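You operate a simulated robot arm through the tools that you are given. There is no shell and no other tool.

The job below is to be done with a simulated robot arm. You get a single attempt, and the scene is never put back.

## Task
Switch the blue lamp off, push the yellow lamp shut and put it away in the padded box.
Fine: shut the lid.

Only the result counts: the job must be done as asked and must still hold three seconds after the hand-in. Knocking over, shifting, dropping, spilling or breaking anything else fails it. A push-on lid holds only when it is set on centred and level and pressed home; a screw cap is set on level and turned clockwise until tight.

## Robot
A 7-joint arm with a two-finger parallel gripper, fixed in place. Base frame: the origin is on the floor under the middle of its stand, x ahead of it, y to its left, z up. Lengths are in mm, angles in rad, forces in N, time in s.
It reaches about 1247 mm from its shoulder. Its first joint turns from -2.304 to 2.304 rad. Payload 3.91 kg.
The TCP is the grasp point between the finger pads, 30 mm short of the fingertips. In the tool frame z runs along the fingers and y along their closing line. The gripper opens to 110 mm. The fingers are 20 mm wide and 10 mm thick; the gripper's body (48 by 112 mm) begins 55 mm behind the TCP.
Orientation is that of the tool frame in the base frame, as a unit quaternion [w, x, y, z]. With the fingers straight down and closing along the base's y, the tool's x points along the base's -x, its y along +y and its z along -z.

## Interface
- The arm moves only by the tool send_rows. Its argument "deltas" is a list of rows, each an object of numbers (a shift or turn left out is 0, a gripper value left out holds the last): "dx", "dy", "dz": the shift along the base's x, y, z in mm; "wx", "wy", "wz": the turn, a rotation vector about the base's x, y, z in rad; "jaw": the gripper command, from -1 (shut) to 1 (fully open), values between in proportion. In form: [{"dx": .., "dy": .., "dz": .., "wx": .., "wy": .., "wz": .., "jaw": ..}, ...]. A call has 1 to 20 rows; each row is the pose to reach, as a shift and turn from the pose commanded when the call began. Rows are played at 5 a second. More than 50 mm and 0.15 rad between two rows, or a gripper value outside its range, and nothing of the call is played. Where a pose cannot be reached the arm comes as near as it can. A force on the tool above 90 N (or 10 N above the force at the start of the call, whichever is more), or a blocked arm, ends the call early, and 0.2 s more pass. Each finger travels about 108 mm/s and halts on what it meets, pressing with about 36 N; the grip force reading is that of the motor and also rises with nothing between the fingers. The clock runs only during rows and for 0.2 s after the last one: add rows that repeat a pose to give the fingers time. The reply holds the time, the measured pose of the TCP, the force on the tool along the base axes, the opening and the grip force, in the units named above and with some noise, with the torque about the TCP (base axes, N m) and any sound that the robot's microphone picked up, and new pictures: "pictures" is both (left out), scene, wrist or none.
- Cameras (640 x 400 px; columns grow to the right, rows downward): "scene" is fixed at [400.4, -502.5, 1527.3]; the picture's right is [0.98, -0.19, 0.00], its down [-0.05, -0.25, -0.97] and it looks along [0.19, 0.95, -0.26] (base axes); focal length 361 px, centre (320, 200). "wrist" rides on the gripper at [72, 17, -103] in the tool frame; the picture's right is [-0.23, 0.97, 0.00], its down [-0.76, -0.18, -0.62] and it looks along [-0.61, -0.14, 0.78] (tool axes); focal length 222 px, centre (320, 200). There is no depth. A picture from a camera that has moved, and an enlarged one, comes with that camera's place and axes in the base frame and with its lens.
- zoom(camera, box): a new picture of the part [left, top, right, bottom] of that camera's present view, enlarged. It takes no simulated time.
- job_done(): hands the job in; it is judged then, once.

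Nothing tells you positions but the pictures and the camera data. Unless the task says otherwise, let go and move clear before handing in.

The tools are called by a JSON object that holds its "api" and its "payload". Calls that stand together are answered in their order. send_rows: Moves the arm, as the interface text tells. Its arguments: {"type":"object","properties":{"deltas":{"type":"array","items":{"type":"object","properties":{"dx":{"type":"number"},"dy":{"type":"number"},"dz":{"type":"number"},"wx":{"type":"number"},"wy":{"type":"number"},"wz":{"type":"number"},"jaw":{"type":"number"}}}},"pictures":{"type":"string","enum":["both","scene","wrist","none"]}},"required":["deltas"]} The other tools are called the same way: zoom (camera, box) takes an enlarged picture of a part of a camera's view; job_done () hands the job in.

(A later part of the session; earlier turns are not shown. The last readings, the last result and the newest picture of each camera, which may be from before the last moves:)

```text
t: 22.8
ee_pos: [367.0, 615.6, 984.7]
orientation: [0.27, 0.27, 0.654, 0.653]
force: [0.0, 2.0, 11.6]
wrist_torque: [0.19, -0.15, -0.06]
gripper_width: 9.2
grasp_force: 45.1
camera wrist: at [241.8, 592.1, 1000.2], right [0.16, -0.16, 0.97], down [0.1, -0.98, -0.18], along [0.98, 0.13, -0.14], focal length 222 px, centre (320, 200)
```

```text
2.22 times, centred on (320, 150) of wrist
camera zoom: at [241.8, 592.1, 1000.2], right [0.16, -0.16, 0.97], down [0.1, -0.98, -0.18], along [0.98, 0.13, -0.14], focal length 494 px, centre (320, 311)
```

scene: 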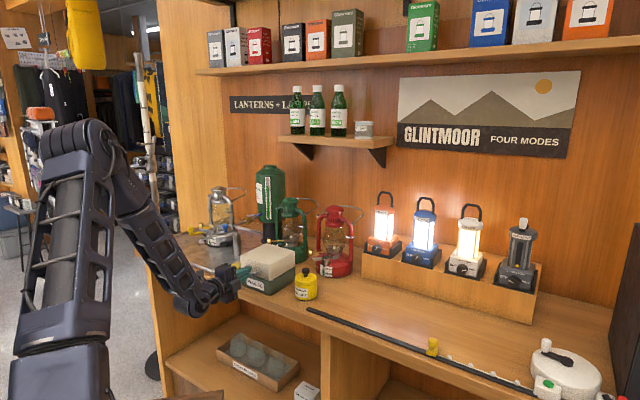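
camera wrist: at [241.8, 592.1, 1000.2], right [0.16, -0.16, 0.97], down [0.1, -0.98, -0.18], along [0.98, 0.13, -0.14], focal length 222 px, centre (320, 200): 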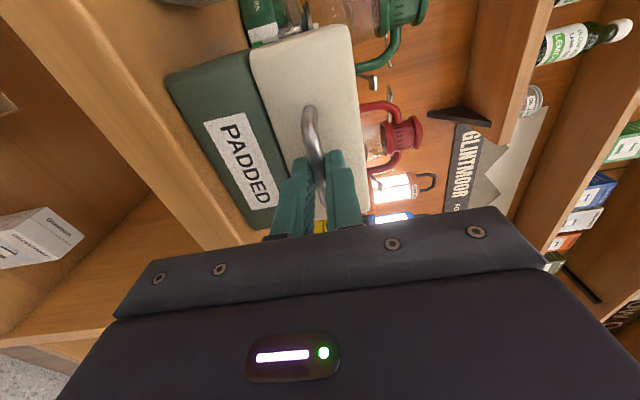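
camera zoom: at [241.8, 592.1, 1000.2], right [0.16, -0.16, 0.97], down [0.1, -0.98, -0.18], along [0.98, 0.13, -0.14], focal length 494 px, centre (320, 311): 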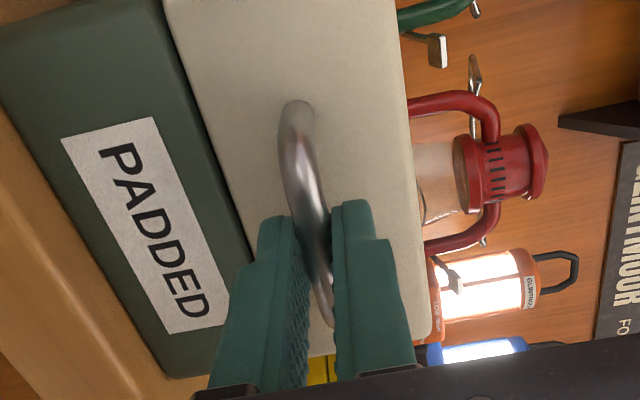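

The bar is gripped (9.2 mm). I'll lift along a small arc about the lid's back lower edge to see if it is hinged there.

{"api": "send_rows", "payload": {"deltas": [{"dx": 1.1, "dy": 1.1, "dz": 8.8, "wx": -0.0354, "wy": 0.0354}, {"dx": 2.5, "dy": 2.5, "dz": 17.6, "wx": -0.0707, "wy": 0.0707}, {"dx": 4.2, "dy": 4.2, "dz": 26.2, "wx": -0.106, "wy": 0.106}, {"dx": 4.2, "dy": 4.2, "dz": 26.2, "wx": -0.106, "wy": 0.106}], "pictures": "both"}}

{"api": "zoom", "payload": {"camera": "scene", "box": [200, 220, 320, 310]}}

```text
t: 23.8
ee_pos: [371.1, 619.2, 1009.8]
orientation: [0.248, 0.289, 0.702, 0.602]
force: [-4.7, 17.5, -3.5]
wrist_torque: [0.06, 0.11, 0.48]
gripper_width: 9.3
grasp_force: 44.9
camera wrist: at [248.5, 598.4, 1041.5], right [0.27, -0.05, 0.96], down [0.09, -0.99, -0.08], along [0.96, 0.11, -0.26], focal length 222 px, centre (320, 200)
```

scene: 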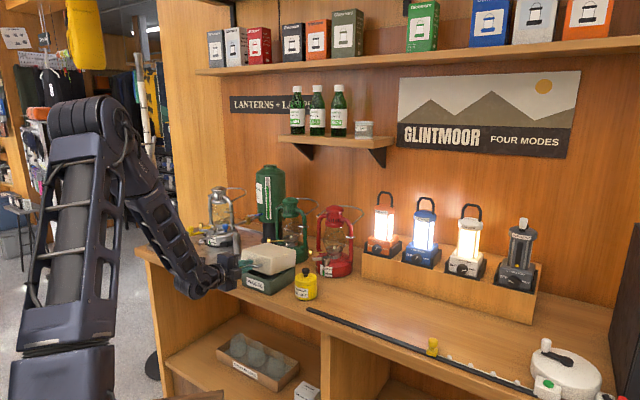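
wrist: 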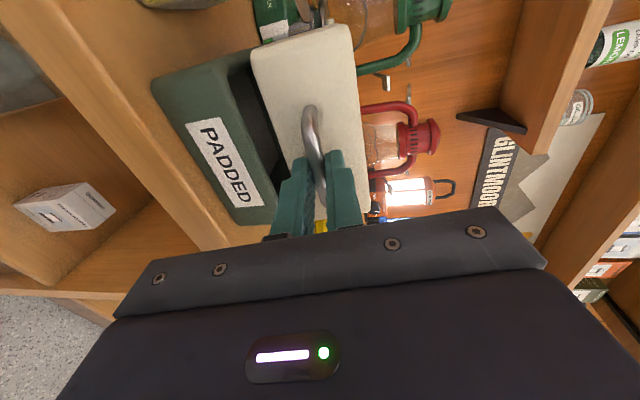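

```text
4.44 times, centred on (260, 265) of scene
camera zoom: at [400.4, -502.5, 1527.3], right [0.98, -0.19, 0.0], down [-0.05, -0.25, -0.97], along [0.19, 0.95, -0.26], focal length 1606 px, centre (587, -89)
```

zoom: 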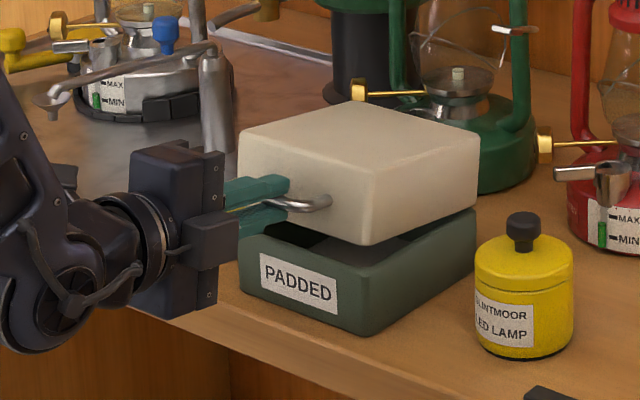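

The lid swings up hinged at the back and the box stays put. I'll continue the arc to about 36°.

{"api": "send_rows", "payload": {"deltas": [{"dx": 2.0, "dy": 2.9, "dz": 10.2, "wx": -0.0424, "wy": 0.0424}, {"dx": 4.7, "dy": 6.0, "dz": 20.1, "wx": -0.0849, "wy": 0.0849}, {"dx": 8.0, "dy": 9.3, "dz": 29.8, "wx": -0.1273, "wy": 0.1273}, {"dx": 11.7, "dy": 13.0, "dz": 39.2, "wx": -0.1697, "wy": 0.1697}, {"dx": 15.8, "dy": 17.1, "dz": 48.2, "wx": -0.2121, "wy": 0.2121}, {"dx": 20.3, "dy": 21.6, "dz": 56.9, "wx": -0.2546, "wy": 0.2546}, {"dx": 25.1, "dy": 26.4, "dz": 65.2, "wx": -0.297, "wy": 0.297}, {"dx": 30.3, "dy": 31.6, "dz": 73.1, "wx": -0.3394, "wy": 0.3394}, {"dx": 30.3, "dy": 31.6, "dz": 73.1, "wx": -0.3394, "wy": 0.3394}], "pictures": "both"}}

{"api": "zoom", "payload": {"camera": "scene", "box": [200, 200, 330, 310]}}

```text
t: 25.8
ee_pos: [403.2, 650.6, 1082.5]
orientation: [0.172, 0.34, 0.825, 0.418]
force: [-11.9, -18.3, 19.8]
wrist_torque: [0.05, -0.07, -0.04]
gripper_width: 9.3
grasp_force: 45.2
camera wrist: at [298.7, 649.0, 1157.0], right [0.57, 0.25, 0.79], down [0.11, -0.97, 0.22], along [0.82, -0.04, -0.58], focal length 222 px, centre (320, 200)
```

scene: 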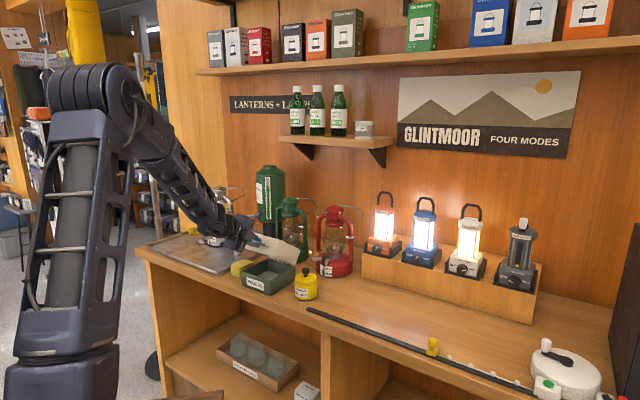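
wrist: 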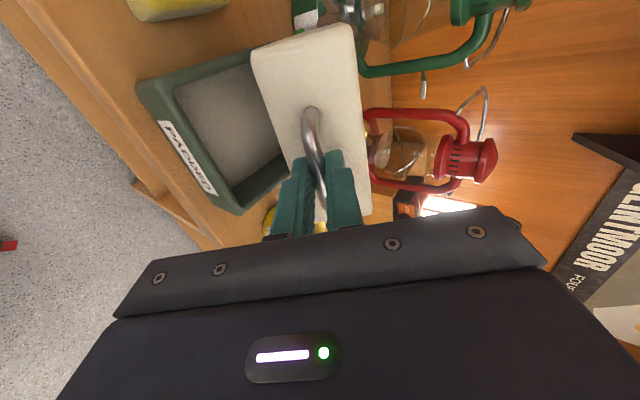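

```text
3.64 times, centred on (265, 255) of scene
camera zoom: at [400.4, -502.5, 1527.3], right [0.98, -0.19, 0.0], down [-0.05, -0.25, -0.97], along [0.19, 0.95, -0.26], focal length 1314 px, centre (520, 0)
```

zoom: 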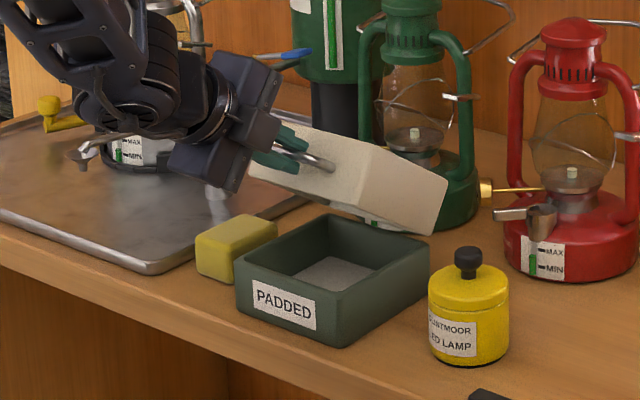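

The lid is at about 36° and following well; some radial push says the true hinge is slightly higher, so I'll ease outward 3 mm while continuing to about 70°.

{"api": "send_rows", "payload": {"deltas": [{"dx": 4.8, "dy": 4.8, "dz": 8.2, "wx": -0.0424, "wy": 0.0424}, {"dx": 10.0, "dy": 10.0, "dz": 16.0, "wx": -0.0849, "wy": 0.0849}, {"dx": 15.5, "dy": 15.5, "dz": 23.4, "wx": -0.1273, "wy": 0.1273}, {"dx": 21.7, "dy": 21.7, "dz": 29.5, "wx": -0.1697, "wy": 0.1697}, {"dx": 28.1, "dy": 28.1, "dz": 35.0, "wx": -0.2121, "wy": 0.2121}, {"dx": 34.9, "dy": 34.9, "dz": 40.0, "wx": -0.2546, "wy": 0.2546}, {"dx": 41.8, "dy": 41.8, "dz": 44.5, "wx": -0.297, "wy": 0.297}, {"dx": 48.9, "dy": 48.9, "dz": 48.3, "wx": -0.3394, "wy": 0.3394}, {"dx": 56.1, "dy": 56.1, "dz": 51.5, "wx": -0.3818, "wy": 0.3818}, {"dx": 63.4, "dy": 63.4, "dz": 54.1, "wx": -0.4243, "wy": 0.4243}, {"dx": 63.4, "dy": 63.4, "dz": 54.1, "wx": -0.4243, "wy": 0.4243}], "pictures": "both"}}

{"api": "zoom", "payload": {"camera": "scene", "box": [200, 190, 330, 310]}}

```text
t: 28.2
ee_pos: [464.7, 714.4, 1138.1]
orientation: [0.063, 0.376, 0.911, 0.157]
force: [-14.2, 8.0, 13.8]
wrist_torque: [0.64, 0.61, 0.31]
gripper_width: 9.4
grasp_force: 44.6
camera wrist: at [400.6, 750.7, 1239.6], right [0.81, 0.49, 0.32], down [0.28, -0.8, 0.53], along [0.52, -0.34, -0.79], focal length 222 px, centre (320, 200)
```

scene: 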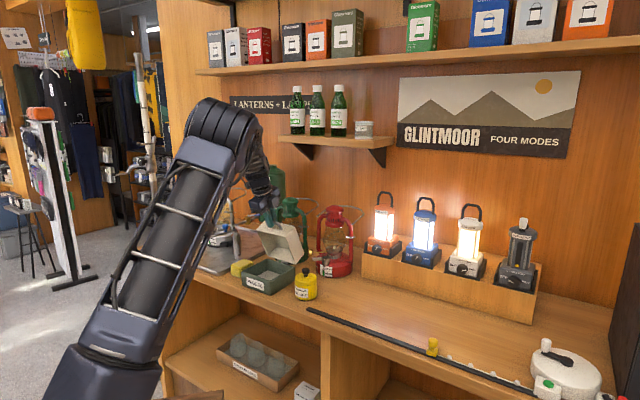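
wrist: 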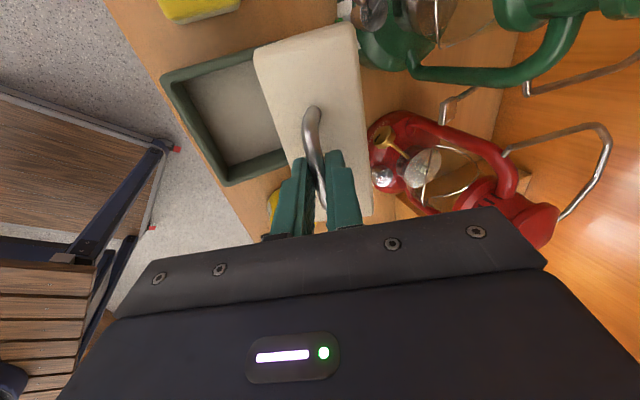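

```text
3.33 times, centred on (265, 250) of scene
camera zoom: at [400.4, -502.5, 1527.3], right [0.98, -0.19, 0.0], down [-0.05, -0.25, -0.97], along [0.19, 0.95, -0.26], focal length 1204 px, centre (503, 33)
```

zoom: 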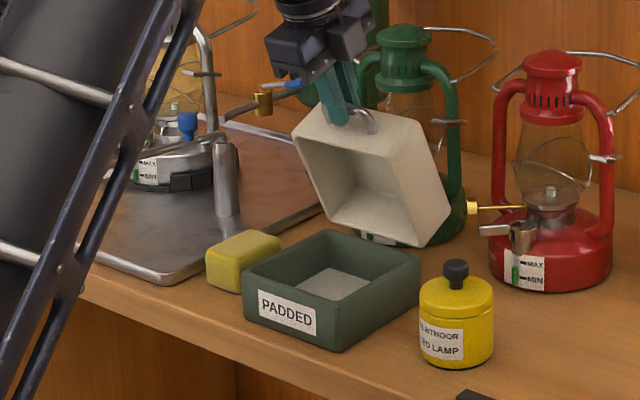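

The lid is at about 70°. Continuing slowly toward upright, watching for a stop.

{"api": "send_rows", "payload": {"deltas": [{"dx": 4.3, "dy": 5.7, "dz": 1.4, "wx": -0.0283, "wy": 0.0283}, {"dx": 9.3, "dy": 10.7, "dz": 2.6, "wx": -0.0566, "wy": 0.0566}, {"dx": 14.4, "dy": 15.8, "dz": 3.4, "wx": -0.0849, "wy": 0.0849}, {"dx": 19.5, "dy": 20.9, "dz": 4.0, "wx": -0.1131, "wy": 0.1131}, {"dx": 24.6, "dy": 26.0, "dz": 4.3, "wx": -0.1414, "wy": 0.1414}, {"dx": 24.6, "dy": 26.0, "dz": 4.3, "wx": -0.1414, "wy": 0.1414}], "pictures": "both"}}

{"api": "zoom", "payload": {"camera": "scene", "box": [200, 190, 330, 310]}}

{"api": "zoom", "payload": {"camera": "wrist", "box": [240, 0, 480, 200]}}

```text
t: 29.6
ee_pos: [490.9, 739.1, 1142.1]
orientation: [0.026, 0.382, 0.922, 0.065]
force: [-0.8, -1.7, 28.8]
wrist_torque: [0.0, -0.06, 0.08]
gripper_width: 9.7
grasp_force: 45.0
camera wrist: at [440.6, 790.7, 1245.4], right [0.84, 0.52, 0.13], down [0.35, -0.72, 0.59], along [0.41, -0.45, -0.79], focal length 222 px, centre (320, 200)
```

scene: 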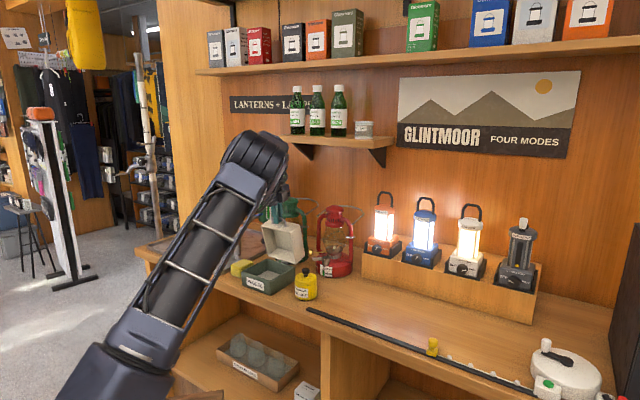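
wrist: 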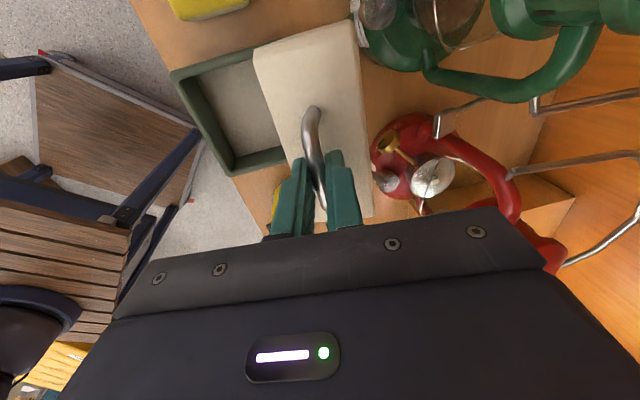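

```text
3.33 times, centred on (265, 250) of scene
camera zoom: at [400.4, -502.5, 1527.3], right [0.98, -0.19, 0.0], down [-0.05, -0.25, -0.97], along [0.19, 0.95, -0.26], focal length 1204 px, centre (503, 33)
```

zoom: 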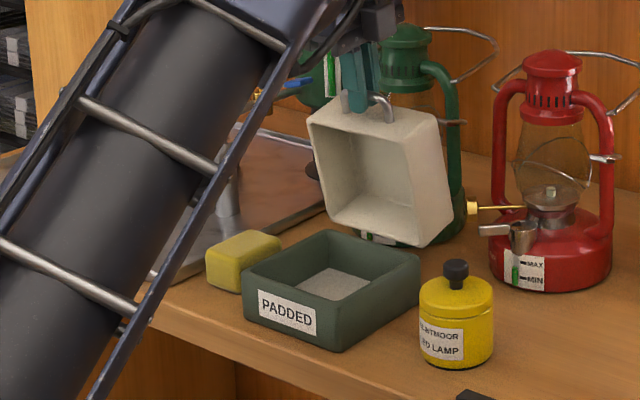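

```text
2.00 times, centred on (360, 100) of wrist
camera zoom: at [440.6, 790.7, 1245.4], right [0.84, 0.52, 0.13], down [0.35, -0.72, 0.59], along [0.41, -0.45, -0.79], focal length 444 px, centre (240, 400)
```

zoom: 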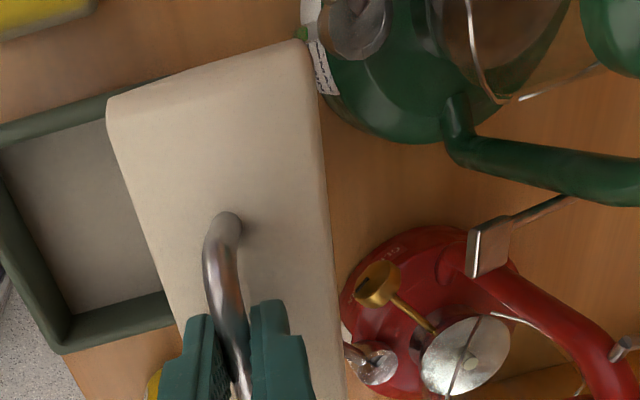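

The lid is at ~82° and moving freely. A bit more, relieving the downward push slightly.

{"api": "send_rows", "payload": {"deltas": [{"dx": 5.1, "dy": 5.1, "dz": 1.2, "wx": -0.0283, "wy": 0.0283}, {"dx": 10.2, "dy": 10.2, "dz": 1.8, "wx": -0.0566, "wy": 0.0566}, {"dx": 15.3, "dy": 15.3, "dz": 1.2, "wx": -0.0849, "wy": 0.0849}, {"dx": 15.3, "dy": 15.3, "dz": 1.2, "wx": -0.0849, "wy": 0.0849}], "pictures": "both"}}

{"api": "zoom", "payload": {"camera": "scene", "box": [200, 190, 330, 310]}}

{"api": "zoom", "payload": {"camera": "wrist", "box": [240, 0, 480, 200]}}

```text
t: 30.6
ee_pos: [507.9, 755.0, 1141.3]
orientation: [0.003, 0.383, 0.924, 0.009]
force: [15.4, -13.6, 15.2]
wrist_torque: [-0.24, -0.18, 0.07]
gripper_width: 9.3
grasp_force: 44.6
camera wrist: at [466.1, 816.4, 1244.2], right [0.85, 0.53, 0.02], down [0.41, -0.67, 0.62], along [0.34, -0.52, -0.79], focal length 222 px, centre (320, 200)
```

scene: 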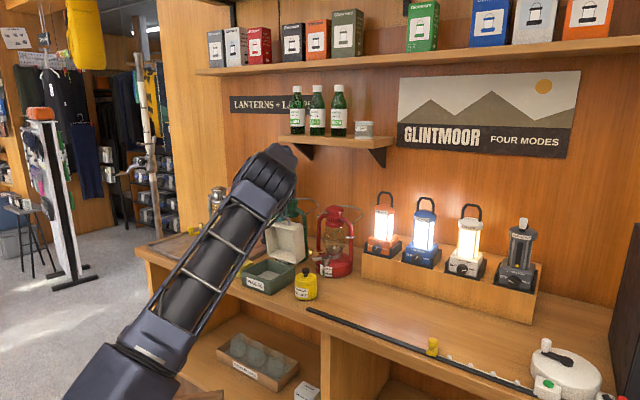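
wrist: 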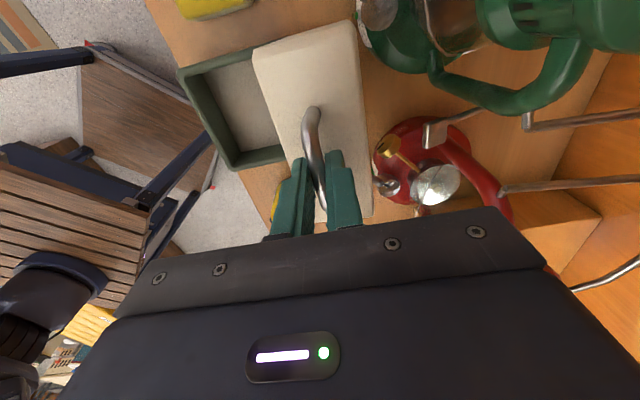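

```text
3.33 times, centred on (265, 250) of scene
camera zoom: at [400.4, -502.5, 1527.3], right [0.98, -0.19, 0.0], down [-0.05, -0.25, -0.97], along [0.19, 0.95, -0.26], focal length 1204 px, centre (503, 33)
```

zoom: 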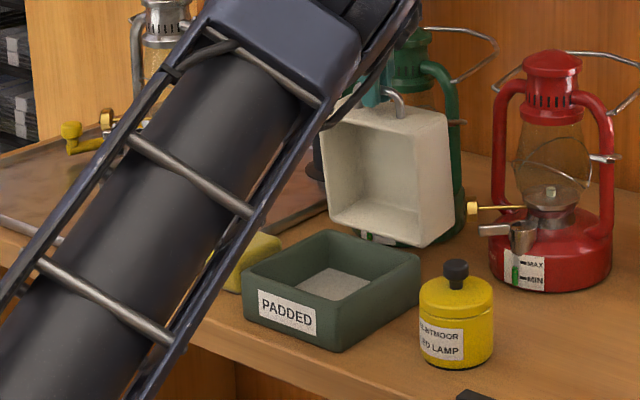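

```text
2.00 times, centred on (360, 100) of wrist
camera zoom: at [466.1, 816.4, 1244.2], right [0.85, 0.53, 0.02], down [0.41, -0.67, 0.62], along [0.34, -0.52, -0.79], focal length 444 px, centre (240, 400)
```

zoom: 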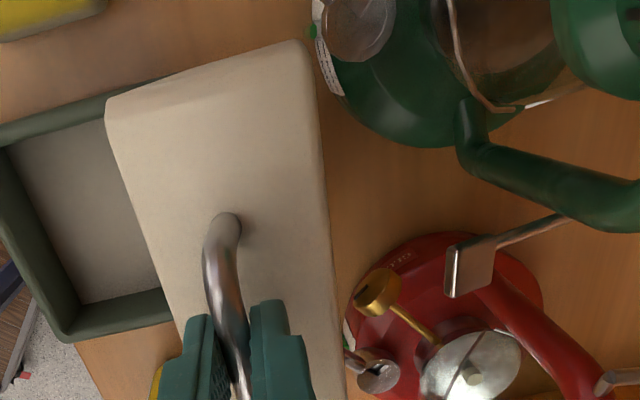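

The lid is nearly vertical (~89°). I'll ease the grip a little, with the bar still captured between the fingers, to see which way the lid wants to go.

{"api": "send_rows", "payload": {"deltas": [{"jaw": -0.7}, {"jaw": -0.62}, {"jaw": -0.62}, {"jaw": -0.62}], "pictures": "wrist"}}

{"api": "zoom", "payload": {"camera": "wrist", "box": [240, 0, 480, 200]}}

```text
t: 31.6
ee_pos: [506.0, 757.1, 1141.5]
orientation: [0.003, 0.382, 0.924, 0.008]
force: [-0.2, -0.5, 0.4]
wrist_torque: [0.0, -0.01, 0.02]
gripper_width: 20.9
grasp_force: 0.1
camera wrist: at [464.6, 817.5, 1244.5], right [0.85, 0.53, 0.02], down [0.41, -0.67, 0.62], along [0.34, -0.52, -0.79], focal length 222 px, centre (320, 200)
```

wrist: 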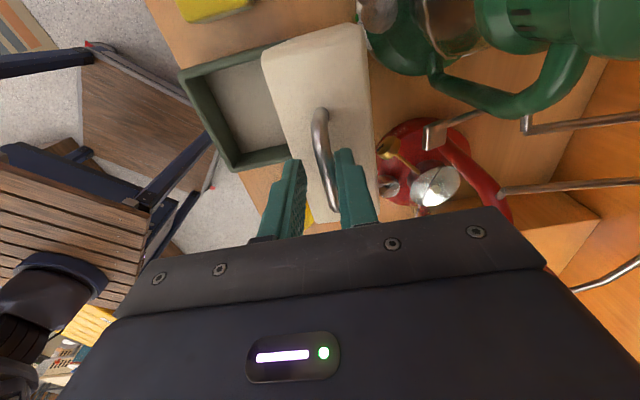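

```text
2.00 times, centred on (360, 100) of wrist
camera zoom: at [464.6, 817.5, 1244.5], right [0.85, 0.53, 0.02], down [0.41, -0.67, 0.62], along [0.34, -0.52, -0.79], focal length 444 px, centre (240, 400)
```

zoom: 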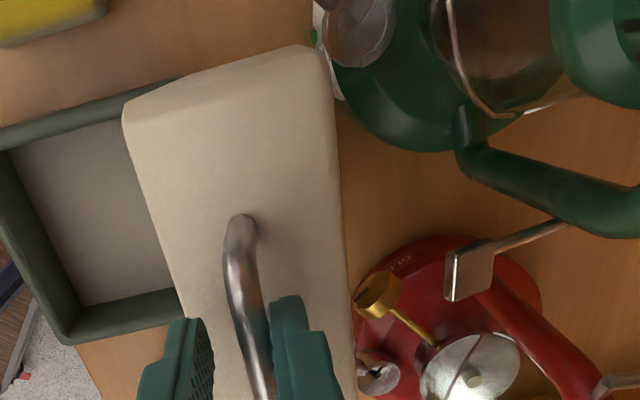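

The lid leans back onto the rear finger, so it is past balance. I'll open in small steps to find its own stop.

{"api": "send_rows", "payload": {"deltas": [{"jaw": -0.5}, {"jaw": -0.4}, {"jaw": -0.4}, {"jaw": -0.4}], "pictures": "wrist"}}

{"api": "zoom", "payload": {"camera": "wrist", "box": [240, 0, 480, 200]}}

```text
t: 32.6
ee_pos: [505.7, 757.4, 1142.2]
orientation: [0.002, 0.382, 0.924, 0.008]
force: [0.5, 0.3, 0.6]
wrist_torque: [0.01, 0.03, 0.03]
gripper_width: 33.2
grasp_force: 0.1
camera wrist: at [464.6, 817.5, 1244.6], right [0.85, 0.53, 0.02], down [0.41, -0.67, 0.62], along [0.34, -0.52, -0.79], focal length 222 px, centre (320, 200)
```

wrist: 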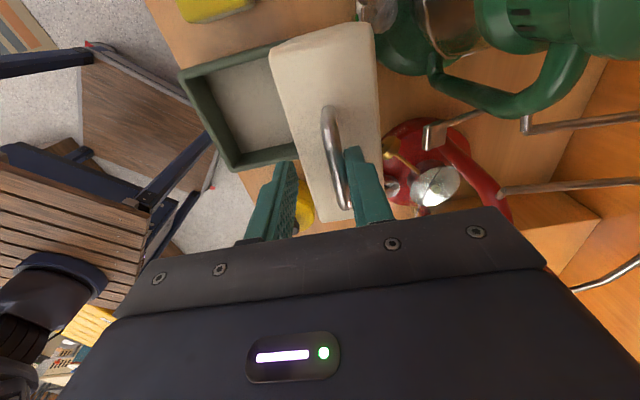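

```text
2.00 times, centred on (360, 100) of wrist
camera zoom: at [464.6, 817.5, 1244.6], right [0.85, 0.53, 0.02], down [0.41, -0.67, 0.62], along [0.34, -0.52, -0.79], focal length 444 px, centre (240, 400)
```

zoom: 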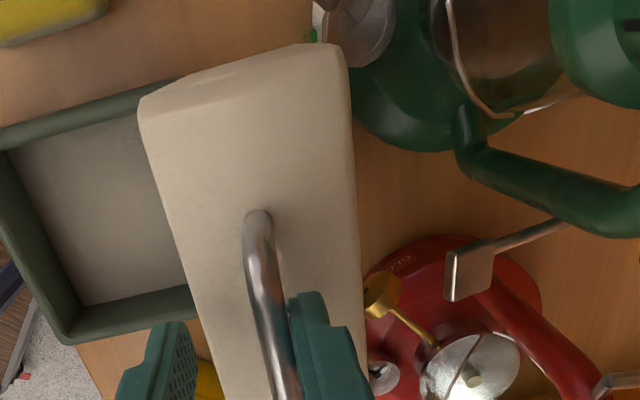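

{"api": "send_rows", "payload": {"deltas": [{"jaw": -0.3}, {"jaw": -0.2}, {"jaw": -0.2}, {"jaw": -0.2}], "pictures": "wrist"}}

{"api": "zoom", "payload": {"camera": "wrist", "box": [240, 0, 480, 200]}}

```text
t: 33.6
ee_pos: [505.7, 756.8, 1141.5]
orientation: [0.003, 0.382, 0.924, 0.009]
force: [0.6, 0.2, 1.2]
wrist_torque: [-0.03, 0.03, 0.0]
gripper_width: 44.0
grasp_force: 0.4
camera wrist: at [464.6, 817.5, 1244.6], right [0.85, 0.53, 0.02], down [0.41, -0.67, 0.62], along [0.34, -0.52, -0.79], focal length 222 px, centre (320, 200)
```

wrist: 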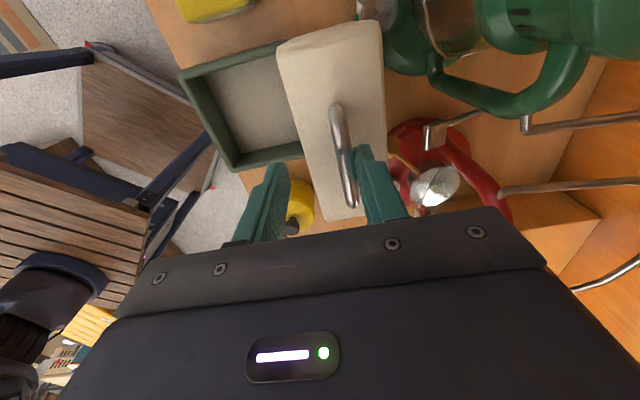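

```text
2.00 times, centred on (360, 100) of wrist
camera zoom: at [464.6, 817.5, 1244.6], right [0.85, 0.53, 0.02], down [0.41, -0.67, 0.62], along [0.34, -0.52, -0.79], focal length 444 px, centre (240, 400)
```

zoom: 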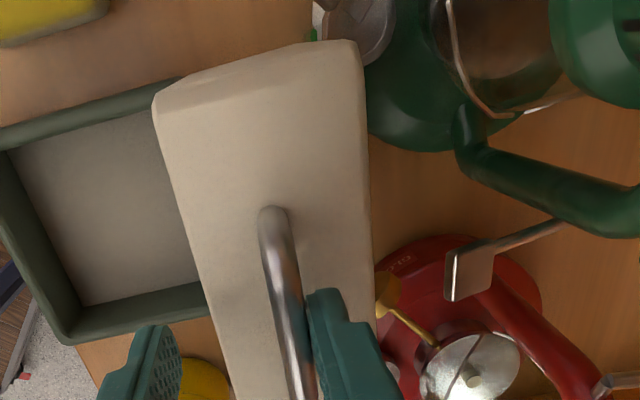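

{"api": "send_rows", "payload": {"deltas": [{"jaw": -0.1}, {"jaw": 0.0}, {"jaw": 0.0}, {"jaw": 0.0}], "pictures": "wrist"}}

{"api": "zoom", "payload": {"camera": "wrist", "box": [240, 0, 480, 200]}}

```text
t: 34.6
ee_pos: [505.5, 757.1, 1141.9]
orientation: [0.003, 0.382, 0.924, 0.008]
force: [0.0, 0.7, -0.5]
wrist_torque: [-0.01, -0.02, -0.06]
gripper_width: 54.9
grasp_force: 0.1
camera wrist: at [464.6, 817.5, 1244.6], right [0.85, 0.53, 0.02], down [0.41, -0.67, 0.62], along [0.34, -0.52, -0.79], focal length 222 px, centre (320, 200)
```

wrist: 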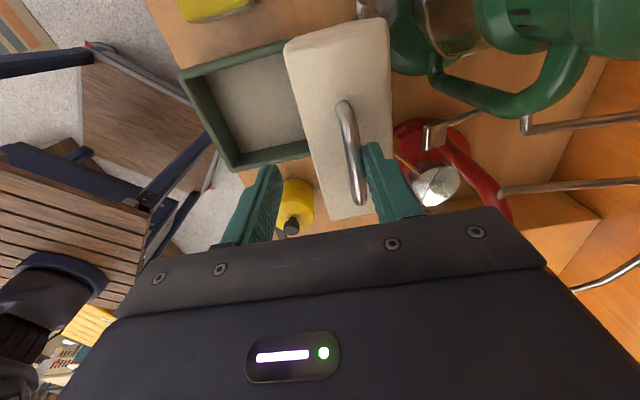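

```text
2.00 times, centred on (360, 100) of wrist
camera zoom: at [464.6, 817.5, 1244.6], right [0.85, 0.53, 0.02], down [0.41, -0.67, 0.62], along [0.34, -0.52, -0.79], focal length 444 px, centre (240, 400)
```

zoom: 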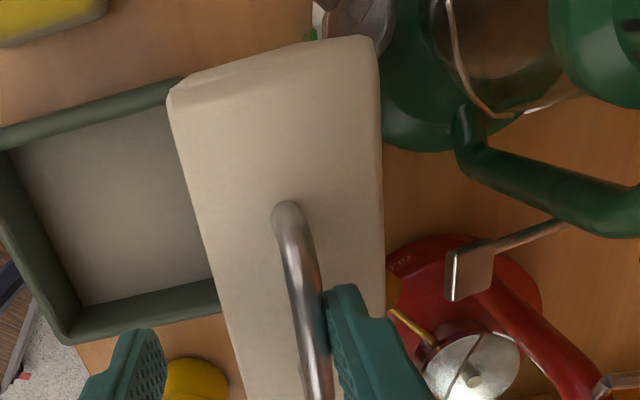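

{"api": "send_rows", "payload": {"deltas": [{"jaw": 0.1}, {"jaw": 0.2}, {"jaw": 0.2}, {"jaw": 0.2}], "pictures": "wrist"}}

{"api": "zoom", "payload": {"camera": "wrist", "box": [240, 0, 480, 200]}}

```text
t: 35.6
ee_pos: [506.9, 758.4, 1142.6]
orientation: [0.003, 0.382, 0.924, 0.009]
force: [0.1, -0.6, 0.1]
wrist_torque: [0.04, 0.0, 0.03]
gripper_width: 65.9
grasp_force: 0.0
camera wrist: at [464.6, 817.5, 1244.6], right [0.85, 0.53, 0.02], down [0.41, -0.67, 0.62], along [0.34, -0.52, -0.79], focal length 222 px, centre (320, 200)
```

wrist: 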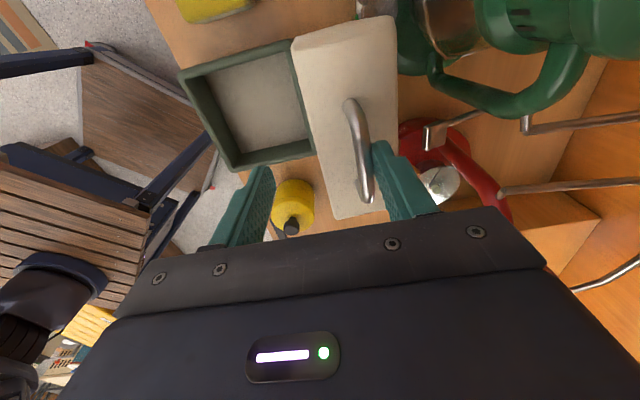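

```text
2.00 times, centred on (360, 100) of wrist
camera zoom: at [464.6, 817.5, 1244.6], right [0.85, 0.53, 0.02], down [0.41, -0.67, 0.62], along [0.34, -0.52, -0.79], focal length 444 px, centre (240, 400)
```

zoom: 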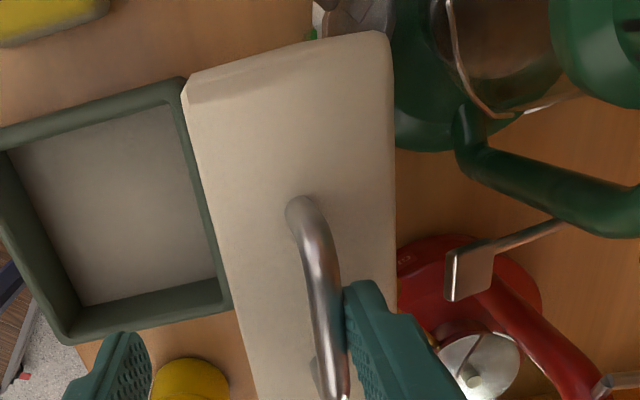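

{"api": "send_rows", "payload": {"deltas": [{"jaw": 0.3}, {"jaw": 0.4}, {"jaw": 0.4}, {"jaw": 0.4}], "pictures": "wrist"}}

{"api": "zoom", "payload": {"camera": "wrist", "box": [240, 0, 480, 200]}}

```text
t: 36.6
ee_pos: [504.7, 756.4, 1142.6]
orientation: [0.002, 0.382, 0.924, 0.009]
force: [1.1, 0.7, 0.7]
wrist_torque: [-0.01, -0.01, 0.04]
gripper_width: 76.8
grasp_force: 0.1
camera wrist: at [464.6, 817.5, 1244.6], right [0.85, 0.53, 0.02], down [0.41, -0.67, 0.62], along [0.34, -0.52, -0.79], focal length 222 px, centre (320, 200)
```

wrist: 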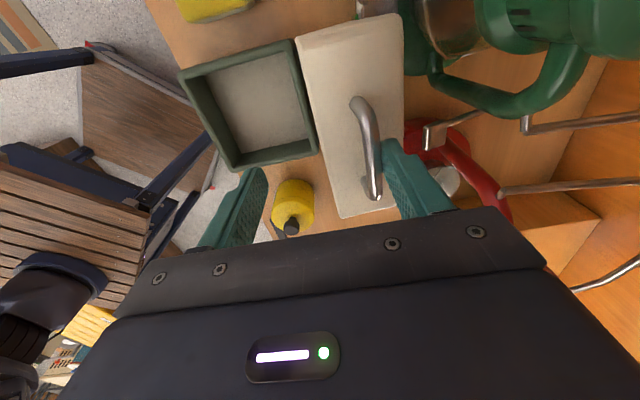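

```text
2.00 times, centred on (360, 100) of wrist
camera zoom: at [464.6, 817.5, 1244.6], right [0.85, 0.53, 0.02], down [0.41, -0.67, 0.62], along [0.34, -0.52, -0.79], focal length 444 px, centre (240, 400)
```

zoom: 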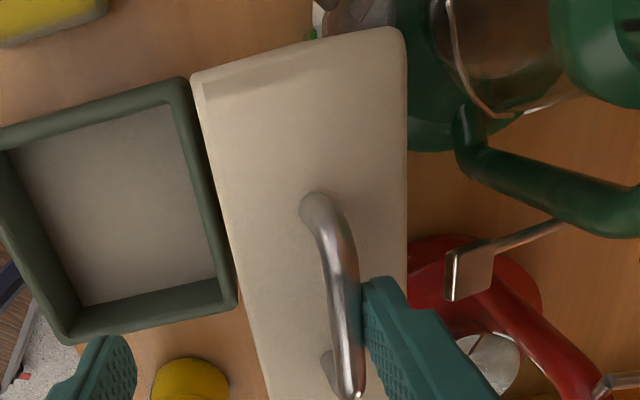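

{"api": "send_rows", "payload": {"deltas": [{"jaw": 0.5}, {"jaw": 0.6}, {"jaw": 0.6}, {"jaw": 0.6}], "pictures": "wrist"}}

{"api": "zoom", "payload": {"camera": "wrist", "box": [240, 0, 480, 200]}}

```text
t: 37.6
ee_pos: [506.2, 756.9, 1142.5]
orientation: [0.002, 0.382, 0.924, 0.009]
force: [1.0, 0.0, 0.1]
wrist_torque: [0.01, -0.01, -0.01]
gripper_width: 88.3
grasp_force: 0.1
camera wrist: at [464.6, 817.5, 1244.6], right [0.85, 0.53, 0.02], down [0.41, -0.67, 0.62], along [0.34, -0.52, -0.79], focal length 222 px, centre (320, 200)
```

wrist: 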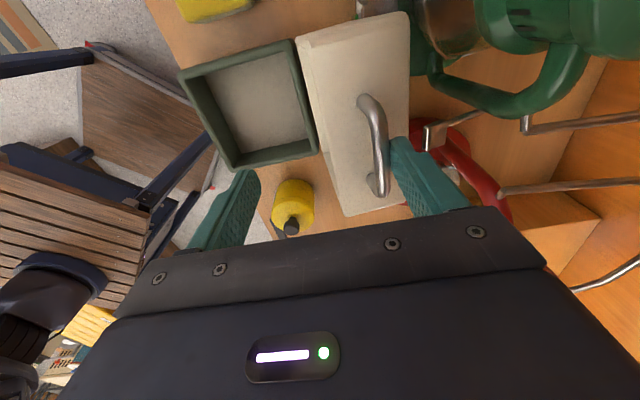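

```text
2.00 times, centred on (360, 100) of wrist
camera zoom: at [464.6, 817.5, 1244.6], right [0.85, 0.53, 0.02], down [0.41, -0.67, 0.62], along [0.34, -0.52, -0.79], focal length 444 px, centre (240, 400)
```

zoom: 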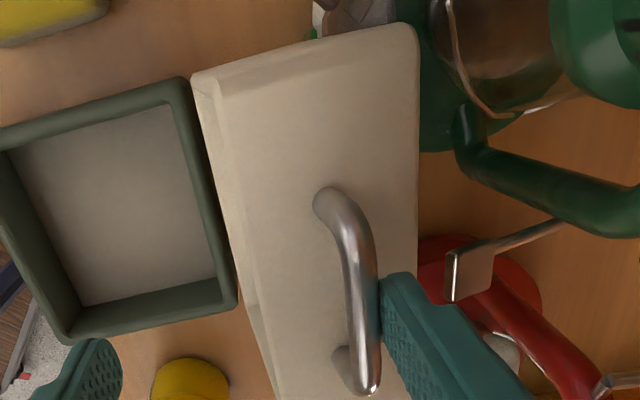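

{"api": "send_rows", "payload": {"deltas": [{"jaw": 0.7}, {"jaw": 0.8}, {"jaw": 0.8}, {"jaw": 0.8}], "pictures": "both"}}

{"api": "zoom", "payload": {"camera": "wrist", "box": [240, 0, 480, 200]}}

{"api": "zoom", "payload": {"camera": "scene", "box": [230, 190, 330, 290]}}

```text
t: 38.6
ee_pos: [506.7, 756.6, 1142.4]
orientation: [0.003, 0.382, 0.924, 0.009]
force: [0.9, 0.0, -0.3]
wrist_torque: [-0.02, -0.03, -0.01]
gripper_width: 99.1
grasp_force: 0.3
camera wrist: at [464.6, 817.5, 1244.6], right [0.85, 0.53, 0.02], down [0.41, -0.67, 0.62], along [0.34, -0.52, -0.79], focal length 222 px, centre (320, 200)
```

scene: 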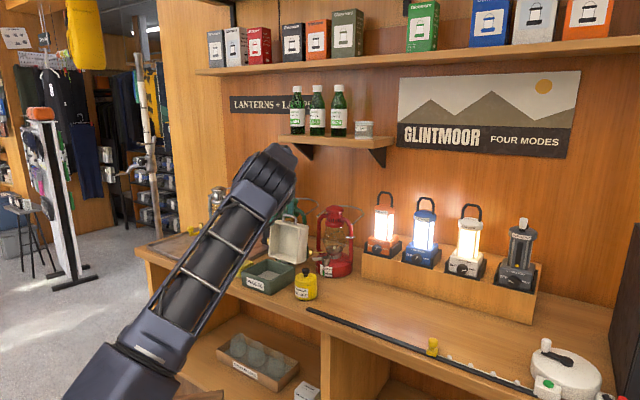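
wrist: 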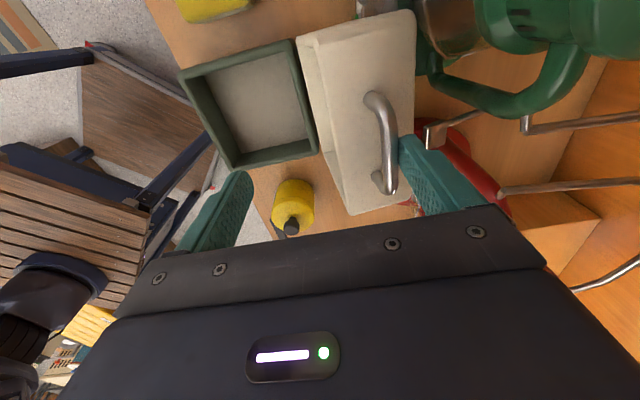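

```text
2.00 times, centred on (360, 100) of wrist
camera zoom: at [464.6, 817.5, 1244.6], right [0.85, 0.53, 0.02], down [0.41, -0.67, 0.62], along [0.34, -0.52, -0.79], focal length 444 px, centre (240, 400)
```

zoom: 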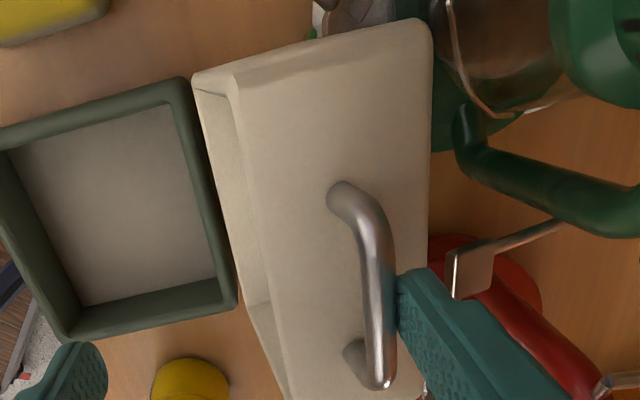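

```text
4.00 times, centred on (280, 240) of scene
camera zoom: at [400.4, -502.5, 1527.3], right [0.98, -0.19, 0.0], down [-0.05, -0.25, -0.97], along [0.19, 0.95, -0.26], focal length 1446 px, centre (480, 40)
```

zoom: 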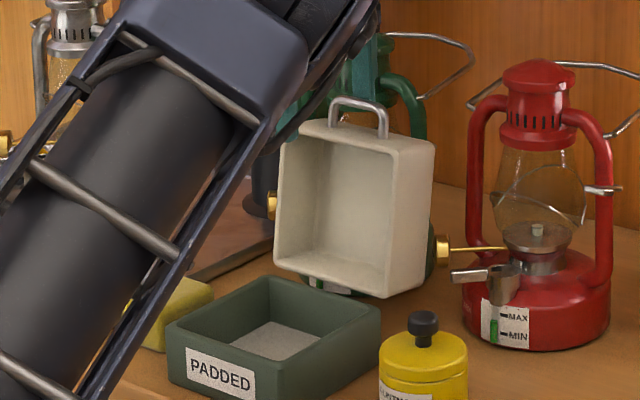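

{"api": "send_rows", "payload": {"deltas": [{"jaw": 0.9}, {"jaw": 1.0}, {"jaw": 1.0}, {"jaw": 1.0}], "pictures": "wrist"}}

{"api": "zoom", "payload": {"camera": "wrist", "box": [240, 0, 480, 200]}}

```text
t: 39.6
ee_pos: [505.8, 757.9, 1140.8]
orientation: [0.002, 0.382, 0.924, 0.007]
force: [-0.3, -0.4, 0.8]
wrist_torque: [0.06, -0.03, -0.04]
gripper_width: 109.9
grasp_force: 0.1
camera wrist: at [464.6, 817.5, 1244.6], right [0.85, 0.53, 0.02], down [0.41, -0.67, 0.62], along [0.34, -0.52, -0.79], focal length 222 px, centre (320, 200)
```

wrist: 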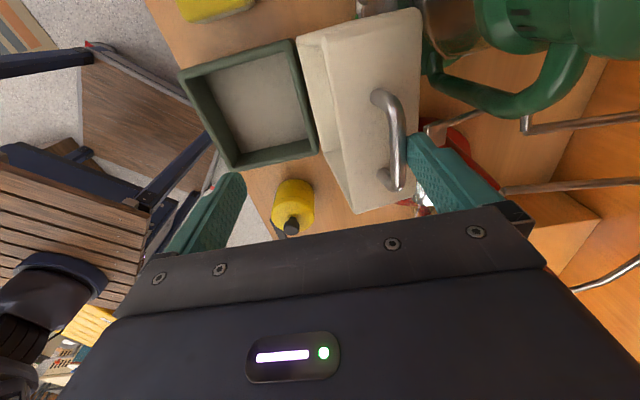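

```text
2.00 times, centred on (360, 100) of wrist
camera zoom: at [464.6, 817.5, 1244.6], right [0.85, 0.53, 0.02], down [0.41, -0.67, 0.62], along [0.34, -0.52, -0.79], focal length 444 px, centre (240, 400)
```

zoom: 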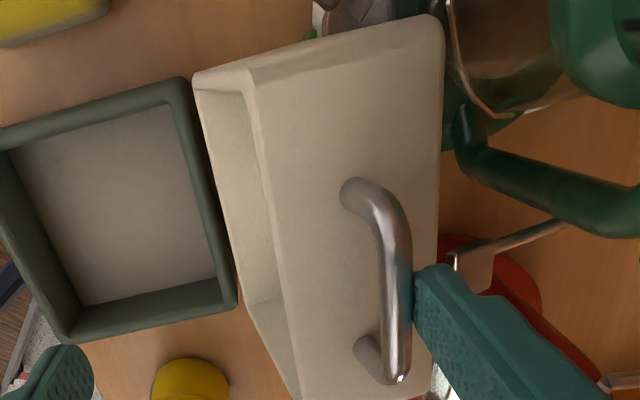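

The lid is at about 107° and still resting on the rear finger. I'll follow it back a few more millimetres to see whether it finds its stop before nearing the green lantern.

{"api": "send_rows", "payload": {"deltas": [{"dx": 2.1, "dy": 2.1}, {"dx": 4.2, "dy": 4.2}, {"dx": 4.2, "dy": 4.2}, {"dx": 4.2, "dy": 4.2}], "pictures": "wrist"}}

{"api": "zoom", "payload": {"camera": "wrist", "box": [340, 0, 480, 180]}}

```text
t: 40.6
ee_pos: [509.9, 761.3, 1143.2]
orientation: [0.003, 0.382, 0.924, 0.01]
force: [0.8, 0.2, 1.0]
wrist_torque: [0.0, 0.01, -0.01]
gripper_width: 109.9
grasp_force: 0.0
camera wrist: at [468.8, 820.8, 1245.7], right [0.85, 0.53, 0.02], down [0.41, -0.67, 0.62], along [0.34, -0.52, -0.79], focal length 222 px, centre (320, 200)
```

wrist: 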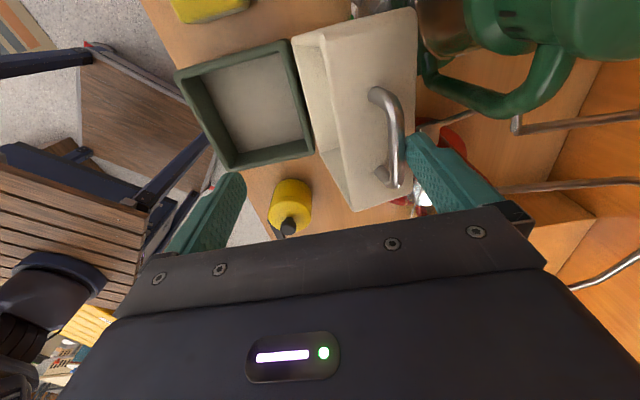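

```text
2.22 times, centred on (410, 90) of wrist
camera zoom: at [468.8, 820.8, 1245.7], right [0.85, 0.53, 0.02], down [0.41, -0.67, 0.62], along [0.34, -0.52, -0.79], focal length 494 px, centre (120, 444)
```

zoom: 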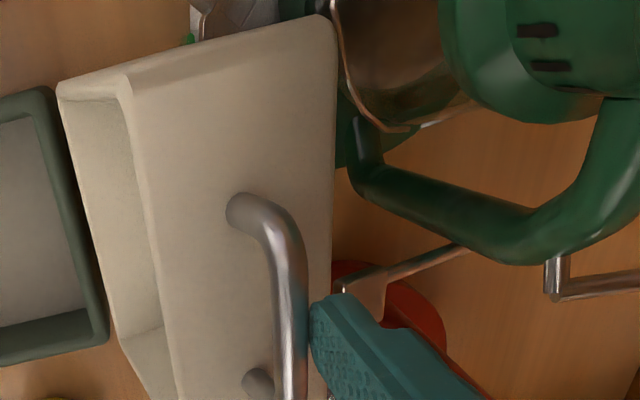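

{"api": "send_rows", "payload": {"deltas": [{"dx": 1.5, "dy": 1.5}, {"dx": 2.5, "dy": 2.5}, {"dx": 2.5, "dy": 2.5}, {"dx": 2.5, "dy": 2.5}], "pictures": "wrist"}}

{"api": "zoom", "payload": {"camera": "wrist", "box": [340, 0, 480, 180]}}

{"api": "zoom", "payload": {"camera": "scene", "box": [260, 190, 320, 280]}}

```text
t: 41.6
ee_pos: [512.8, 763.5, 1143.2]
orientation: [0.003, 0.383, 0.924, 0.01]
force: [0.5, 0.9, -0.4]
wrist_torque: [-0.01, 0.03, -0.01]
gripper_width: 109.9
grasp_force: 0.1
camera wrist: at [472.0, 822.8, 1245.3], right [0.85, 0.53, 0.02], down [0.41, -0.67, 0.62], along [0.34, -0.52, -0.79], focal length 222 px, centre (320, 200)
```

wrist: 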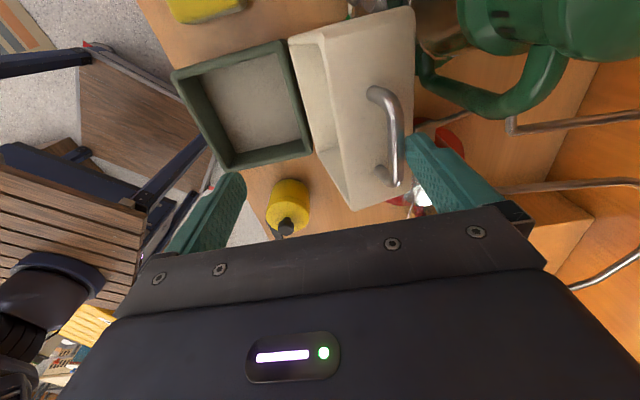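

```text
2.22 times, centred on (410, 90) of wrist
camera zoom: at [472.0, 822.8, 1245.3], right [0.85, 0.53, 0.02], down [0.41, -0.67, 0.62], along [0.34, -0.52, -0.79], focal length 494 px, centre (120, 444)
```

zoom: 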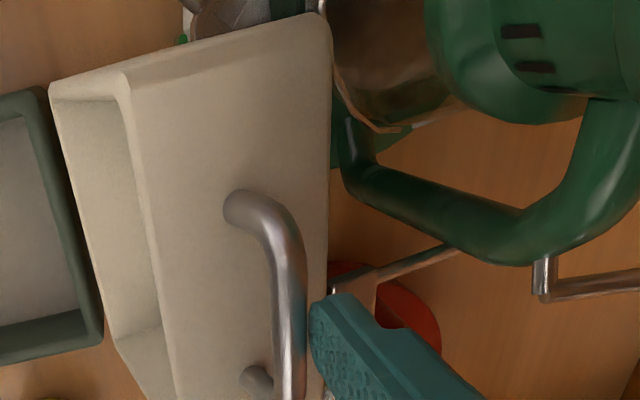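

```text
4.44 times, centred on (290, 235) of scene
camera zoom: at [400.4, -502.5, 1527.3], right [0.98, -0.19, 0.0], down [-0.05, -0.25, -0.97], along [0.19, 0.95, -0.26], focal length 1606 px, centre (453, 44)
```

zoom: 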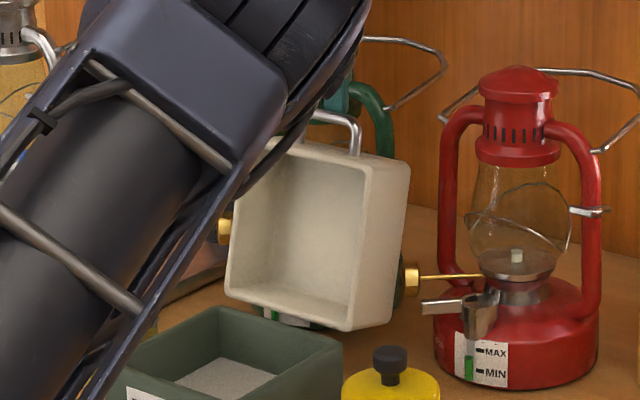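

{"api": "send_rows", "payload": {"deltas": [{"dx": 1.2, "dy": 1.2}, {"dx": 2.5, "dy": 2.5}, {"dx": 2.5, "dy": 2.5}, {"dx": 2.5, "dy": 2.5}, {"dx": 2.5, "dy": 2.5}], "pictures": "wrist"}}

{"api": "zoom", "payload": {"camera": "wrist", "box": [340, 0, 480, 180]}}

{"api": "zoom", "payload": {"camera": "wrist", "box": [370, 120, 430, 200]}}

```text
t: 42.8
ee_pos: [515.7, 765.2, 1142.7]
orientation: [0.003, 0.382, 0.924, 0.008]
force: [-0.2, -0.4, -0.8]
wrist_torque: [0.01, -0.05, -0.02]
gripper_width: 109.9
grasp_force: 0.1
camera wrist: at [474.5, 825.1, 1246.1], right [0.85, 0.53, 0.02], down [0.41, -0.67, 0.62], along [0.34, -0.52, -0.79], focal length 222 px, centre (320, 200)
```

wrist: 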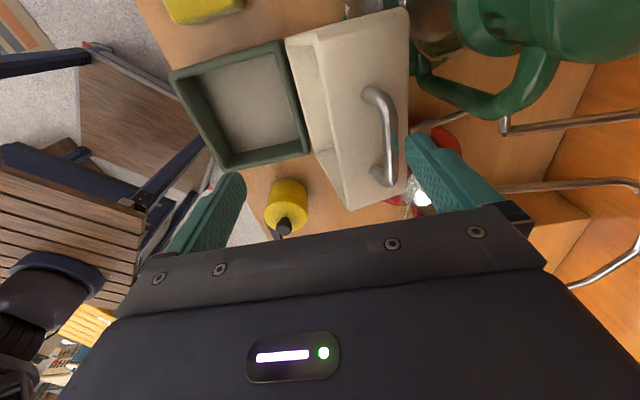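

```text
2.22 times, centred on (410, 90) of wrist
camera zoom: at [474.5, 825.1, 1246.1], right [0.85, 0.53, 0.02], down [0.41, -0.67, 0.62], along [0.34, -0.52, -0.79], focal length 494 px, centre (120, 444)
```

zoom: 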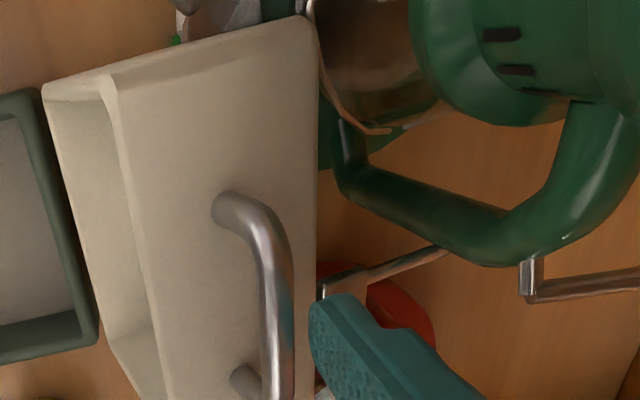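

```text
5.00 times, centred on (400, 160) of wrist
camera zoom: at [474.5, 825.1, 1246.1], right [0.85, 0.53, 0.02], down [0.41, -0.67, 0.62], along [0.34, -0.52, -0.79], focal length 1111 px, centre (-80, 400)
```

zoom: 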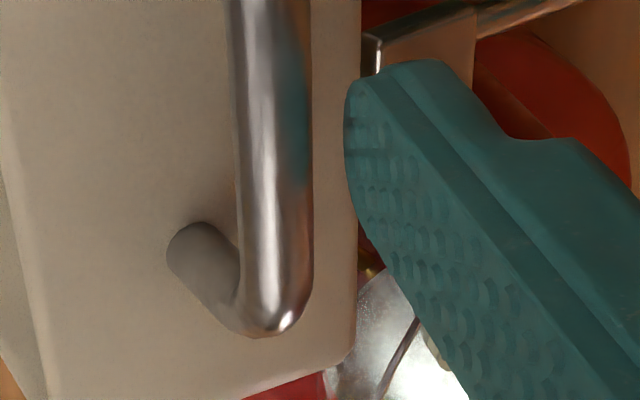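

A clear gap has opened between bar and finger: the lid now rests at its own stop near 110°. Before moving away I'll measure the box interior.

{"api": "zoom", "payload": {"camera": "wrist", "box": [150, 20, 350, 190]}}

{"api": "zoom", "payload": {"camera": "scene", "box": [230, 205, 330, 305]}}

```text
2.35 times, centred on (250, 105) of wrist
camera zoom: at [474.5, 825.1, 1246.1], right [0.85, 0.53, 0.02], down [0.41, -0.67, 0.62], along [0.34, -0.52, -0.79], focal length 523 px, centre (485, 424)
```

zoom: 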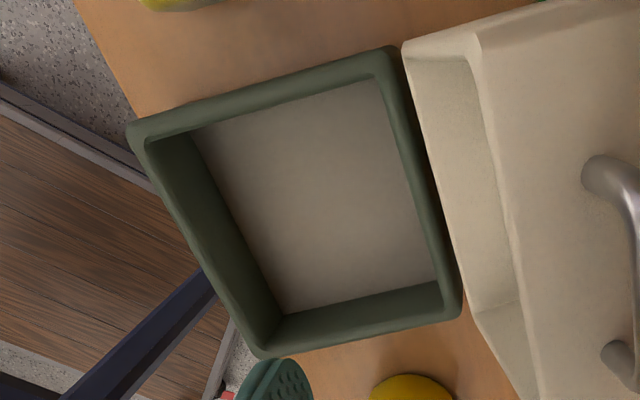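

```text
4.00 times, centred on (280, 255) of scene
camera zoom: at [400.4, -502.5, 1527.3], right [0.98, -0.19, 0.0], down [-0.05, -0.25, -0.97], along [0.19, 0.95, -0.26], focal length 1446 px, centre (480, -20)
```

zoom: 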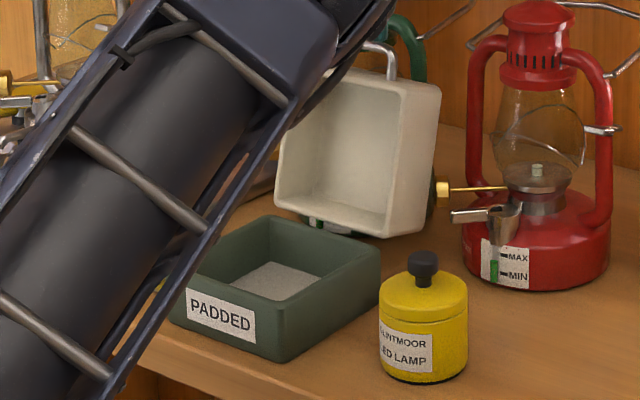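

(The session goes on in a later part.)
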